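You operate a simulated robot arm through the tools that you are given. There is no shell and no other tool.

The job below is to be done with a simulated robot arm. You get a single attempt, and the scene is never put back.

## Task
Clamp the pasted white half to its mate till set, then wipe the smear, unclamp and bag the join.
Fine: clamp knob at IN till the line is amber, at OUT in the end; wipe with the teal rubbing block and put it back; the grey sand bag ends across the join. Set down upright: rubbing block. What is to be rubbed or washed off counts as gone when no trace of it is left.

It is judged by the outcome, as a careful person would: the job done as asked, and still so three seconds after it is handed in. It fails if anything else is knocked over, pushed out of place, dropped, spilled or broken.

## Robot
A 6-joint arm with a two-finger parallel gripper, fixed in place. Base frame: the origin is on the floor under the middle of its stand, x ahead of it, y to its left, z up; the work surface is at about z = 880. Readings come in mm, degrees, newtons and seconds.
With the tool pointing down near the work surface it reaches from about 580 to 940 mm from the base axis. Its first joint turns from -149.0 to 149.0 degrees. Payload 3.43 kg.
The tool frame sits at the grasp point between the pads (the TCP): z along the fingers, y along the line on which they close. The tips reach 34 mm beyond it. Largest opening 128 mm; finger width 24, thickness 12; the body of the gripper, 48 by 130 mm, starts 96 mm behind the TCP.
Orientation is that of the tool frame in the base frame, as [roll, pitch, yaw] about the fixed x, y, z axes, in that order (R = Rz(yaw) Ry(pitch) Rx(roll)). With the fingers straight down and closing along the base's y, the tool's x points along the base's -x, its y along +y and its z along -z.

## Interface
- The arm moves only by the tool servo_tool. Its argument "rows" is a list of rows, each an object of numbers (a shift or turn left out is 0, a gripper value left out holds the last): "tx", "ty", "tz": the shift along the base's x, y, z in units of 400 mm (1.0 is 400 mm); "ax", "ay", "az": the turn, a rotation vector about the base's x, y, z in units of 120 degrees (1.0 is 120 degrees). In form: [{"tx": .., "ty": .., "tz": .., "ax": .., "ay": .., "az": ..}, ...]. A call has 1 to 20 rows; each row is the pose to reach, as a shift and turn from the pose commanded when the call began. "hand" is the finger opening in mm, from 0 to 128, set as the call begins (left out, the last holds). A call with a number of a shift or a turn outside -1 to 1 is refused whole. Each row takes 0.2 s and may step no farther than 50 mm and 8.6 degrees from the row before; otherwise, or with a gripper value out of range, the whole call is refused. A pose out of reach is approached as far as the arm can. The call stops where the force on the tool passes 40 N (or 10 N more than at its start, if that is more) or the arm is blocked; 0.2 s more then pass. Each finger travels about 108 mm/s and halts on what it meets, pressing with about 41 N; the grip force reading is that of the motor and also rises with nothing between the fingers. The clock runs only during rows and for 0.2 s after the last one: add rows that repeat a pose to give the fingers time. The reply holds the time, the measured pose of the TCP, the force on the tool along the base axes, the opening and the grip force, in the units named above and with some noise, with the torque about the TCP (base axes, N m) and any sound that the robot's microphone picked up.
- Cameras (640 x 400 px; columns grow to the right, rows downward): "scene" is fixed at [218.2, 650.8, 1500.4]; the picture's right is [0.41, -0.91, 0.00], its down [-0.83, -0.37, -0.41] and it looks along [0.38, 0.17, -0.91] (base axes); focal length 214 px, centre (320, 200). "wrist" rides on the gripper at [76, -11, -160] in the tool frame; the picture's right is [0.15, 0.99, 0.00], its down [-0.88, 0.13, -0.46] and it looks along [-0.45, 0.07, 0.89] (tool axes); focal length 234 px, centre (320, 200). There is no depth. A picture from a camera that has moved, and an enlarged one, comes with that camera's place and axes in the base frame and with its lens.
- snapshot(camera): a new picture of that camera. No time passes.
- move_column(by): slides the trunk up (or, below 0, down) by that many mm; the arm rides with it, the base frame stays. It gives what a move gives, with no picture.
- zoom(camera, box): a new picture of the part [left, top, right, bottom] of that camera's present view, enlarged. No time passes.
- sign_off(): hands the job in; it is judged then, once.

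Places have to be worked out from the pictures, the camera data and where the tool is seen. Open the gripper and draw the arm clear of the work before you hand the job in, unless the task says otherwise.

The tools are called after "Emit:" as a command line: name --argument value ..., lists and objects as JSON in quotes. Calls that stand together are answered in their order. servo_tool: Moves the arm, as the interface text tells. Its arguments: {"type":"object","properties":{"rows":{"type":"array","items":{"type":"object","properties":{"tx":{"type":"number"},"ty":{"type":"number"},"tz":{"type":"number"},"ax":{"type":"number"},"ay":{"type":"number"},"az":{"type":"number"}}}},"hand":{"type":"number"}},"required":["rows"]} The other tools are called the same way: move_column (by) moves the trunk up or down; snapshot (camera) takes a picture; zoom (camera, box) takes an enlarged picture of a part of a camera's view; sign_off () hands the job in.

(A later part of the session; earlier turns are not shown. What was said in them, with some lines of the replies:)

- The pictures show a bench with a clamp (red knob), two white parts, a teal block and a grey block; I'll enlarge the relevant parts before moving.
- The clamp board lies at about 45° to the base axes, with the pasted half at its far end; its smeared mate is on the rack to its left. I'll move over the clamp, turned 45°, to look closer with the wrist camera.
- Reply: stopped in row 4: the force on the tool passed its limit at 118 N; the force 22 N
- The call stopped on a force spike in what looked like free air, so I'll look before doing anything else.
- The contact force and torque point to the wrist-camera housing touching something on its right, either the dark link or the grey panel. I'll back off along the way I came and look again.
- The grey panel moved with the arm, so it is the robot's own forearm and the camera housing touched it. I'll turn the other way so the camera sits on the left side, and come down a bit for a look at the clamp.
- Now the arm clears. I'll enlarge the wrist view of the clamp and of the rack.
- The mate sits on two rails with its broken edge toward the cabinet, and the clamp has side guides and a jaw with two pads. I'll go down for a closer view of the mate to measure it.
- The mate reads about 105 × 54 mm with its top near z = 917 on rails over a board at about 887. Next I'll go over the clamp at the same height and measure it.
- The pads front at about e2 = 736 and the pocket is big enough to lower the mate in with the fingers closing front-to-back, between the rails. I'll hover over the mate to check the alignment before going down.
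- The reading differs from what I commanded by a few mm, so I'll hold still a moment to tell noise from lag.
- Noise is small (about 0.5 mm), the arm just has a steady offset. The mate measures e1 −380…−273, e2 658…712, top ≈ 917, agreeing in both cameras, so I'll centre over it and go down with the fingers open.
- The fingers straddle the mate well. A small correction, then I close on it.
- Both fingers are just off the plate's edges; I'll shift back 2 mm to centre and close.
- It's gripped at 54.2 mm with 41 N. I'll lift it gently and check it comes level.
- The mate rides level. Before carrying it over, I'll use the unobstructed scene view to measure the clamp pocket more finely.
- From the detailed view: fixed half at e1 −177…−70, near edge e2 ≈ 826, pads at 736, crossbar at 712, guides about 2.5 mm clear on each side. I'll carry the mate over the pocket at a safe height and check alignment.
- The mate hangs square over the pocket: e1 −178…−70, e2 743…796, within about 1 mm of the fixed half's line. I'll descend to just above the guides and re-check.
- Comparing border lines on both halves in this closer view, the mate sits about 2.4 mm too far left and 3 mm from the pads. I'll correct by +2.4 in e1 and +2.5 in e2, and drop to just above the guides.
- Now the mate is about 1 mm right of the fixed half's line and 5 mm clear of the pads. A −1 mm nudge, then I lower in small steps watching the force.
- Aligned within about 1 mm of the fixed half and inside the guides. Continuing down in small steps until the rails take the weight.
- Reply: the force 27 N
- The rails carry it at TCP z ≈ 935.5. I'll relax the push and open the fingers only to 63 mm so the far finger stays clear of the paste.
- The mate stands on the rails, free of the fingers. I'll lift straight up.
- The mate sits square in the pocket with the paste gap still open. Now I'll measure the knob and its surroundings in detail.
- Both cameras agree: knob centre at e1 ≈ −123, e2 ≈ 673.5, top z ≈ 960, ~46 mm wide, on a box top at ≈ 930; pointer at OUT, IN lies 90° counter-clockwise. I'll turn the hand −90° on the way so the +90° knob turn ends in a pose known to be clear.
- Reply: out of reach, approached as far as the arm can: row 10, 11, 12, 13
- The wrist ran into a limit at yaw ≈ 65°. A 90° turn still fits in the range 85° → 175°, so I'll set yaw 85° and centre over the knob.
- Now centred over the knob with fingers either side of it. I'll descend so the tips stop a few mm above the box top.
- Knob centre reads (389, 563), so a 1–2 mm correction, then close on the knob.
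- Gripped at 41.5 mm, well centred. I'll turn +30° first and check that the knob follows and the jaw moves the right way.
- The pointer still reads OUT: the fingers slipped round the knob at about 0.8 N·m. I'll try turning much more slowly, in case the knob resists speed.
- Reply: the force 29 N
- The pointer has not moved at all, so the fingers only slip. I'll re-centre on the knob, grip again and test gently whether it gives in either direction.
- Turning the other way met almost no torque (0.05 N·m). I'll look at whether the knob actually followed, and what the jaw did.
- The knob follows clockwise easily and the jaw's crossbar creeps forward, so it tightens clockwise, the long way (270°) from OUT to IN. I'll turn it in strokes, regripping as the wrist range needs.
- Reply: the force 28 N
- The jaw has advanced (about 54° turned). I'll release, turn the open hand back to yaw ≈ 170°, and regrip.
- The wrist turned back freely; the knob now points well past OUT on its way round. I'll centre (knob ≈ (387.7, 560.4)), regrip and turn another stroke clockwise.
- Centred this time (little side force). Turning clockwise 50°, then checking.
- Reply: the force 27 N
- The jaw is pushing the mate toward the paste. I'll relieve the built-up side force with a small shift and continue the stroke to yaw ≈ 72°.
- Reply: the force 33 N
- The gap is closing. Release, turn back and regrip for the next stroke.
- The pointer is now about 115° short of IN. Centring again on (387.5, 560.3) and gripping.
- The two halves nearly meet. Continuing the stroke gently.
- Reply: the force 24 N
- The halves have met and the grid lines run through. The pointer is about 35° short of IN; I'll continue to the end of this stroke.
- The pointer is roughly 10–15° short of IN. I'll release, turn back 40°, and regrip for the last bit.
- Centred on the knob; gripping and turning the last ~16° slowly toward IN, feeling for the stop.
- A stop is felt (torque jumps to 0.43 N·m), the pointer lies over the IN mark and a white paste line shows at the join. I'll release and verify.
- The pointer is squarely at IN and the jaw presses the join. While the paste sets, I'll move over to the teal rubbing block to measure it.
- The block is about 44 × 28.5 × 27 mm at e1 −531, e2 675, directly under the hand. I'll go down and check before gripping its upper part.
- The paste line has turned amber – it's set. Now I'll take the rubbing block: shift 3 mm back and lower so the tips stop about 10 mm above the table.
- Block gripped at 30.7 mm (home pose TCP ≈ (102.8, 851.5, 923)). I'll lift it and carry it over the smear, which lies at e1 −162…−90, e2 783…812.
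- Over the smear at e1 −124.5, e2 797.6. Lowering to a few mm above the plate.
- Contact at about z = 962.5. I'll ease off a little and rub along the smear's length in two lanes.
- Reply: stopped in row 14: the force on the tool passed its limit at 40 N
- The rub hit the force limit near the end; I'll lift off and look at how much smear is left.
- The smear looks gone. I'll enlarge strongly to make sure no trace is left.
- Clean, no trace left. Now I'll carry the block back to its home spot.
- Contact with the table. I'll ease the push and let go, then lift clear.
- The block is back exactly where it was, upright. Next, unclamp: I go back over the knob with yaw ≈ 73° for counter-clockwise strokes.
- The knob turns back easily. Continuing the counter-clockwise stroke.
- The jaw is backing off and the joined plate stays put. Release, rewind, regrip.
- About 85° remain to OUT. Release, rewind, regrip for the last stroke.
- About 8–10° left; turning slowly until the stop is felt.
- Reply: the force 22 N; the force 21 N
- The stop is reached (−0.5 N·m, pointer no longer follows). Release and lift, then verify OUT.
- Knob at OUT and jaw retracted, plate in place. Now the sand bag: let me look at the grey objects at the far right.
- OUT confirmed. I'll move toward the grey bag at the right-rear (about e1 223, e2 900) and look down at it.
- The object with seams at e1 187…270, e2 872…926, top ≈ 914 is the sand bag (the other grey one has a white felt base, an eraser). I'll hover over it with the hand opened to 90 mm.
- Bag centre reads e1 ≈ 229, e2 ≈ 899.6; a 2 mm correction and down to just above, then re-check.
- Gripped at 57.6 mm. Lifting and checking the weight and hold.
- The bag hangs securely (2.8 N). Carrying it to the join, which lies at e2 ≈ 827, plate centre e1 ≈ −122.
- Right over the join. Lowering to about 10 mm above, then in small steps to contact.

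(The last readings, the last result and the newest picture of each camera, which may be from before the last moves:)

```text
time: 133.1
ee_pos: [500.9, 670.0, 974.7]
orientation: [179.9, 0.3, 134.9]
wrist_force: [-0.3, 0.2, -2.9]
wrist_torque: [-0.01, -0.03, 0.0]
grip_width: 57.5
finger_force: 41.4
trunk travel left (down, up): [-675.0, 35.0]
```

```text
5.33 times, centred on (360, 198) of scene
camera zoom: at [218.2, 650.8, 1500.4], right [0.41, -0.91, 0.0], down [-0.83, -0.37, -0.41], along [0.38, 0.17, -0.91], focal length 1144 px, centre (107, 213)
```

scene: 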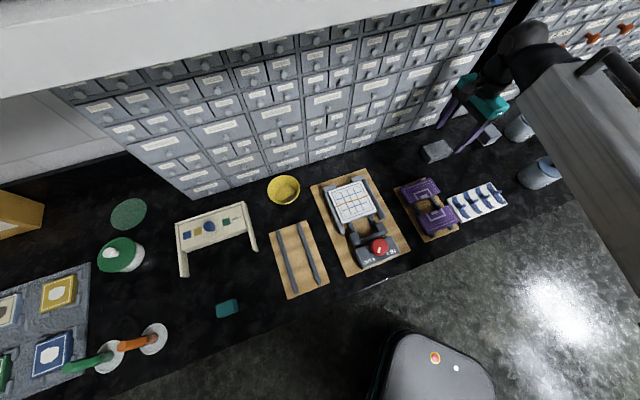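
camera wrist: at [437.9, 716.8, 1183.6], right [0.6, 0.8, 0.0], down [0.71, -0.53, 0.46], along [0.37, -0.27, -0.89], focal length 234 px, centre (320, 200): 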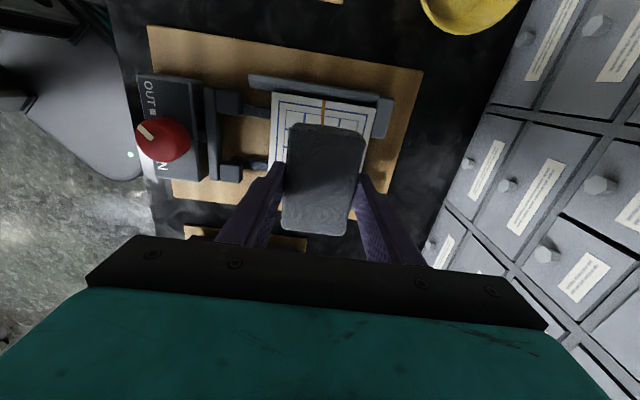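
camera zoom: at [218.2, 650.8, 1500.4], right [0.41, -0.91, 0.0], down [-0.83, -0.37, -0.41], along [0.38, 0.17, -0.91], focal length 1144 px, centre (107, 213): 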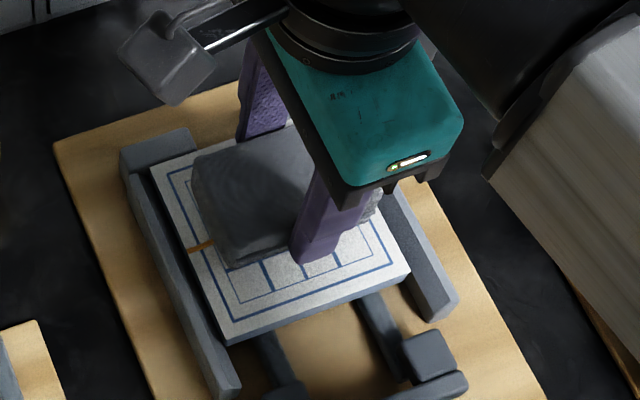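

Emit:
servo_tool --rows '[{"tz": -0.015}, {"tz": -0.026}]'

Emit:
servo_tool --rows '[{"tz": -0.004}]'

Emit:
servo_tool --rows '[{"tz": -0.004}]'

Emit:
servo_tool --rows '[{"tz": -0.004}]'

```text
time: 133.7
ee_pos: [500.3, 671.1, 964.5]
orientation: [179.9, 0.4, 134.9]
wrist_force: [1.1, -0.6, -3.0]
wrist_torque: [0.01, 0.0, 0.04]
grip_width: 57.6
finger_force: 40.5
trunk travel left (down, up): [-675.0, 35.0]
```

```text
time: 134.1
ee_pos: [500.3, 670.2, 964.1]
orientation: [179.9, 0.2, 134.9]
wrist_force: [-0.2, 0.0, -2.3]
wrist_torque: [-0.02, 0.02, -0.03]
grip_width: 57.5
finger_force: 40.9
trunk travel left (down, up): [-675.0, 35.0]
```

```text
time: 134.5
ee_pos: [500.4, 670.8, 961.7]
orientation: [179.9, 0.4, 134.9]
wrist_force: [-0.2, 0.1, -4.0]
wrist_torque: [0.02, 0.02, 0.02]
grip_width: 57.2
finger_force: 41.3
trunk travel left (down, up): [-675.0, 35.0]
```

```text
time: 134.9
ee_pos: [499.8, 671.4, 960.7]
orientation: [179.7, 0.3, 134.9]
wrist_force: [1.7, -0.3, 2.6]
wrist_torque: [-0.09, 0.05, 0.06]
grip_width: 57.5
finger_force: 41.1
trunk travel left (down, up): [-675.0, 35.0]
```

Contact. One more slight touch down, then release.

Emit:
servo_tool --rows '[{"tz": -0.002}]'

Emit:
servo_tool --hand 72 --rows '[{"tz": 0}, {"tz": 0}, {"tz": 0}]'

Emit:
zoom --camera "wrist" --box '[220, 60, 440, 240]'

```text
time: 135.3
ee_pos: [500.6, 670.0, 961.5]
orientation: [179.6, 0.3, 135.0]
wrist_force: [3.8, 2.2, 8.1]
wrist_torque: [-0.2, 0.05, 0.03]
grip_width: 57.5
finger_force: 41.2
trunk travel left (down, up): [-675.0, 35.0]
```

```text
time: 136.1
ee_pos: [498.5, 670.4, 960.7]
orientation: [179.9, 0.3, 134.9]
wrist_force: [-0.5, -0.4, -0.5]
wrist_torque: [0.01, 0.01, 0.03]
grip_width: 71.6
finger_force: 0.1
trunk travel left (down, up): [-675.0, 35.0]
```

```text
2.22 times, centred on (330, 150) of wrist
camera zoom: at [436.2, 717.4, 1119.2], right [0.6, 0.8, 0.0], down [0.71, -0.53, 0.46], along [0.37, -0.27, -0.89], focal length 520 px, centre (298, 311)
```

zoom: 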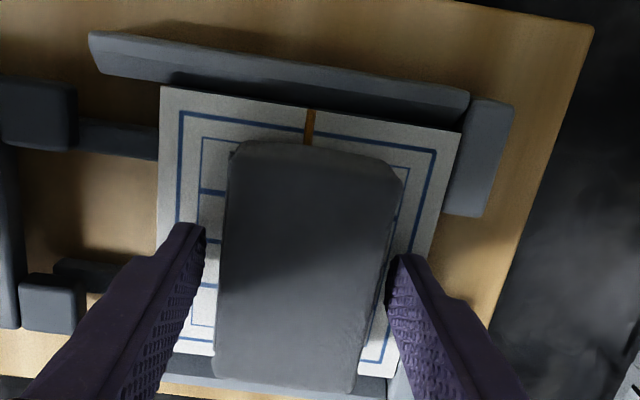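

The bag lies across the join, fingers free on both sides. Lifting straight up and away.

Emit:
servo_tool --rows '[{"tz": 0.02}, {"tz": 0.06}, {"tz": 0.12}, {"tz": 0.22}, {"tz": 0.32}, {"tz": 0.4}]'

Emit:
servo_tool --rows '[{"tx": -0.05, "ty": 0.07, "tz": 0.08}, {"tx": -0.12, "ty": 0.14, "tz": 0.15}, {"tx": -0.2, "ty": 0.2, "tz": 0.2}, {"tx": -0.3, "ty": 0.25, "tz": 0.25}, {"tx": -0.38, "ty": 0.28, "tz": 0.3}]'

Emit:
snapshot --camera "scene"

Emit:
snapshot --camera "wrist"

```text
time: 137.5
ee_pos: [498.5, 668.6, 1122.9]
orientation: [179.9, 0.4, 135.0]
wrist_force: [0.6, -0.5, -0.5]
wrist_torque: [-0.02, -0.02, 0.0]
grip_width: 72.0
finger_force: 0.1
trunk travel left (down, up): [-675.0, 35.0]
```

```text
time: 138.5
ee_pos: [389.7, 762.6, 1211.2]
orientation: [-179.4, 0.7, 134.4]
wrist_force: [2.9, 1.4, -8.7]
wrist_torque: [-0.42, 0.96, -0.01]
grip_width: 72.0
finger_force: 0.0
trunk travel left (down, up): [-675.0, 35.0]
stopped in row 5: the force on the tool passed its limit at 63 N (the readings are from after the stop); the commanded pose is now the measured one
```

```text
taken
```

scene: 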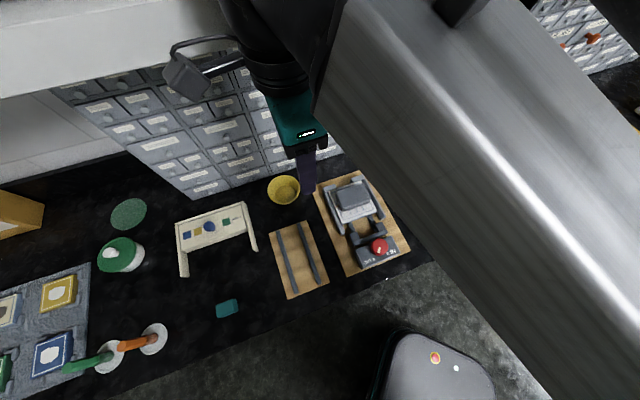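

```text
taken
camera wrist: at [328.4, 812.2, 1370.2], right [0.6, 0.8, -0.01], down [0.71, -0.53, 0.47], along [0.36, -0.29, -0.89], focal length 234 px, centre (320, 200)
```

wrist: 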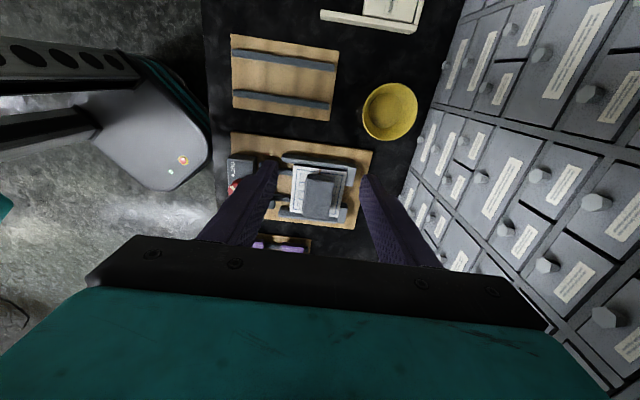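

The raised hand brushed something overhead (likely the shelf above). Nothing is held, so I'll back down and toward the robot right away.

Emit:
servo_tool --rows '[{"tx": 0.0, "ty": 0.0, "tz": -0.06}, {"tx": -0.04, "ty": -0.04, "tz": -0.12}, {"tx": -0.1, "ty": -0.1, "tz": -0.12}, {"tx": -0.16, "ty": -0.14, "tz": -0.1}]'

Emit:
snapshot --camera "scene"

```text
time: 139.5
ee_pos: [323.4, 709.3, 1172.0]
orientation: [-179.5, 0.6, 134.6]
wrist_force: [-0.3, -0.2, 0.5]
wrist_torque: [0.0, -0.03, -0.01]
grip_width: 72.1
finger_force: 0.1
trunk travel left (down, up): [-675.0, 35.0]
```

```text
taken
```

scene: 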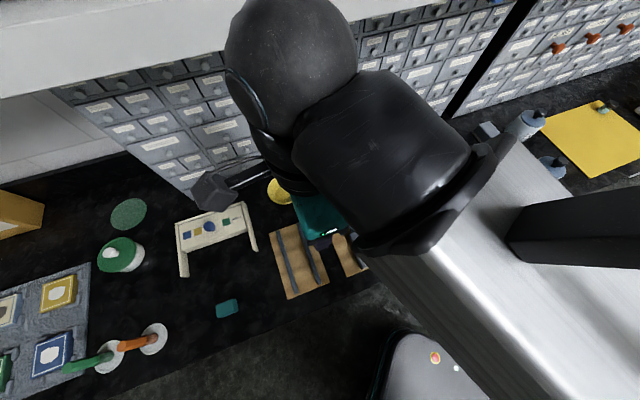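

Free again. I'll draw the arm further left so the clamp is in view for a final check.

Emit:
servo_tool --rows '[{"tx": -0.1, "ty": 0.05, "tz": -0.02}, {"tx": -0.2, "ty": 0.1, "tz": -0.05}, {"tx": -0.3, "ty": 0.15, "tz": -0.08}, {"tx": -0.4, "ty": 0.19, "tz": -0.11}, {"tx": -0.48, "ty": 0.22, "tz": -0.13}]'

Emit:
snapshot --camera "scene"

Emit:
zoom --camera "scene" --box '[310, 160, 420, 275]'

Emit:
snapshot --camera "wrist"

```text
time: 140.7
ee_pos: [131.8, 794.6, 1121.7]
orientation: [-179.5, 0.7, 134.4]
wrist_force: [0.4, 0.0, 0.4]
wrist_torque: [0.01, -0.03, 0.0]
grip_width: 71.8
finger_force: 0.1
trunk travel left (down, up): [-675.0, 35.0]
```

```text
taken
```

scene: 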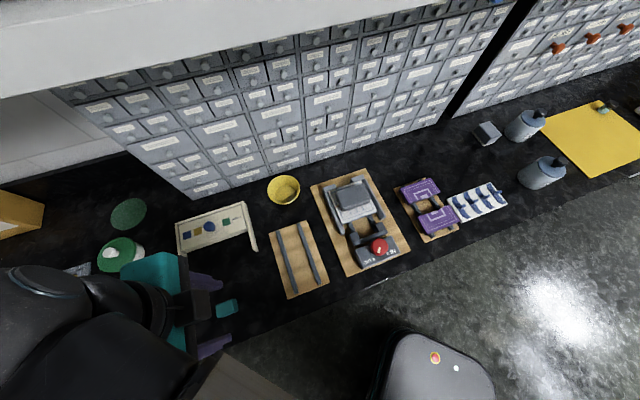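

```text
3.48 times, centred on (365, 218) of scene
camera zoom: at [218.2, 650.8, 1500.4], right [0.41, -0.91, 0.0], down [-0.83, -0.37, -0.41], along [0.38, 0.17, -0.91], focal length 746 px, centre (164, 139)
```

zoom: 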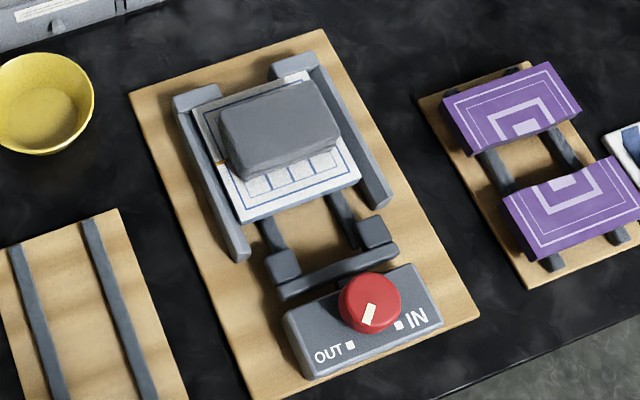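

```text
taken
camera wrist: at [69.7, 843.6, 1281.4], right [0.6, 0.8, -0.01], down [0.71, -0.53, 0.46], along [0.37, -0.29, -0.89], focal length 234 px, centre (320, 200)
```

wrist: 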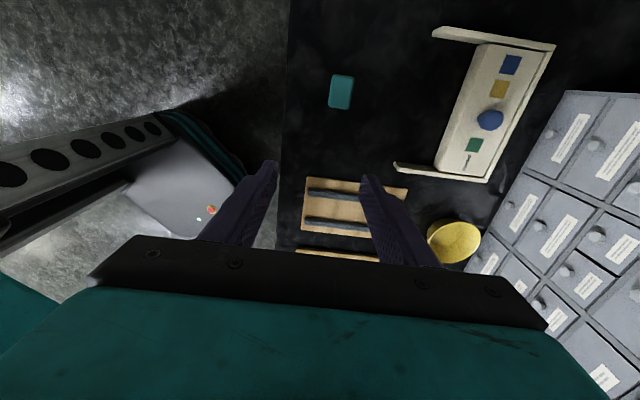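

All checks out: bag centred on the join (e2 ≈ 830 vs join 827), knob at OUT, block home and upright, everything else undisturbed. I'll open the hand fully, wait a moment, and take one last look.

Emit:
servo_tool --hand 128 --rows '[{"tz": 0.02}, {"tz": 0.02}, {"tz": 0.02}, {"tz": 0.02}, {"tz": 0.02}, {"tz": 0.02}, {"tz": 0.02}, {"tz": 0.02}]'

Emit:
zoom --camera "scene" --box '[310, 160, 420, 275]'

Emit:
zoom --camera "scene" --box '[90, 170, 330, 330]'

```text
time: 142.5
ee_pos: [132.2, 793.2, 1131.0]
orientation: [-179.5, 0.6, 134.4]
wrist_force: [-0.1, 0.5, 0.1]
wrist_torque: [0.01, -0.01, -0.01]
grip_width: 127.9
finger_force: 0.1
trunk travel left (down, up): [-675.0, 35.0]
```

```text
3.48 times, centred on (365, 218) of scene
camera zoom: at [218.2, 650.8, 1500.4], right [0.41, -0.91, 0.0], down [-0.83, -0.37, -0.41], along [0.38, 0.17, -0.91], focal length 746 px, centre (164, 139)
```

zoom: 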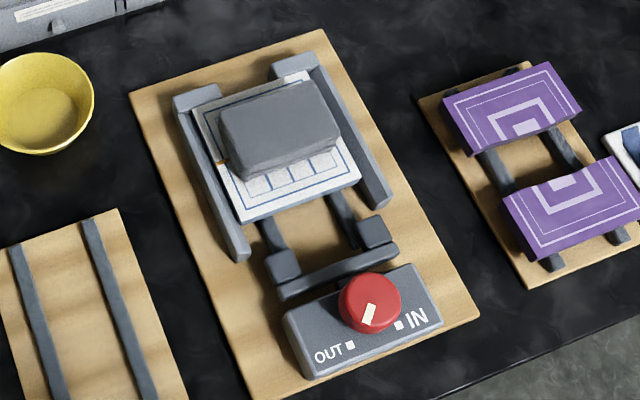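

```text
2.50 times, centred on (210, 250) of scene
camera zoom: at [218.2, 650.8, 1500.4], right [0.41, -0.91, 0.0], down [-0.83, -0.37, -0.41], along [0.38, 0.17, -0.91], focal length 536 px, centre (595, 75)
```

zoom: 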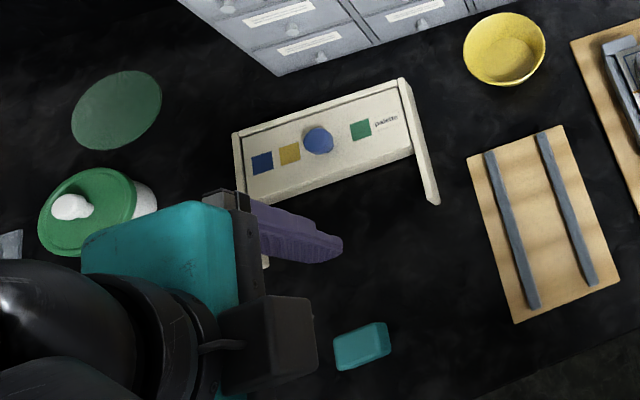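

The scene is stable: bag resting across the amber join, knob at OUT, smear gone, rubbing block back upright, hand open and clear. Handing in.

Emit:
sign_off

```text
The job is handed in.
```

The job is done and handed in.

- **Join:** the white half is joined to its mate. The knob stayed at IN until the line turned amber, and I turned it back to OUT after wiping.
- **Smear:** it is gone. I checked at high zoom and found no trace.
- **Rubbing block:** it is back in its original spot, upright, within about half a millimetre.
- **Sand bag:** it lies across the join, centred about 3 mm from the line and resting on both halves. Its long side runs along the join.

- **Arm contacts:** the wrist camera bumped the robot's own forearm at the start. The empty hand also touched something while I was raising it at the end, probably the shelf above the cabinets. I saw nothing moved or knocked over either time.
- **Plate shift:** the joined plate slid about 2 mm sideways in the clamp while I was wiping, but stayed between the guides.
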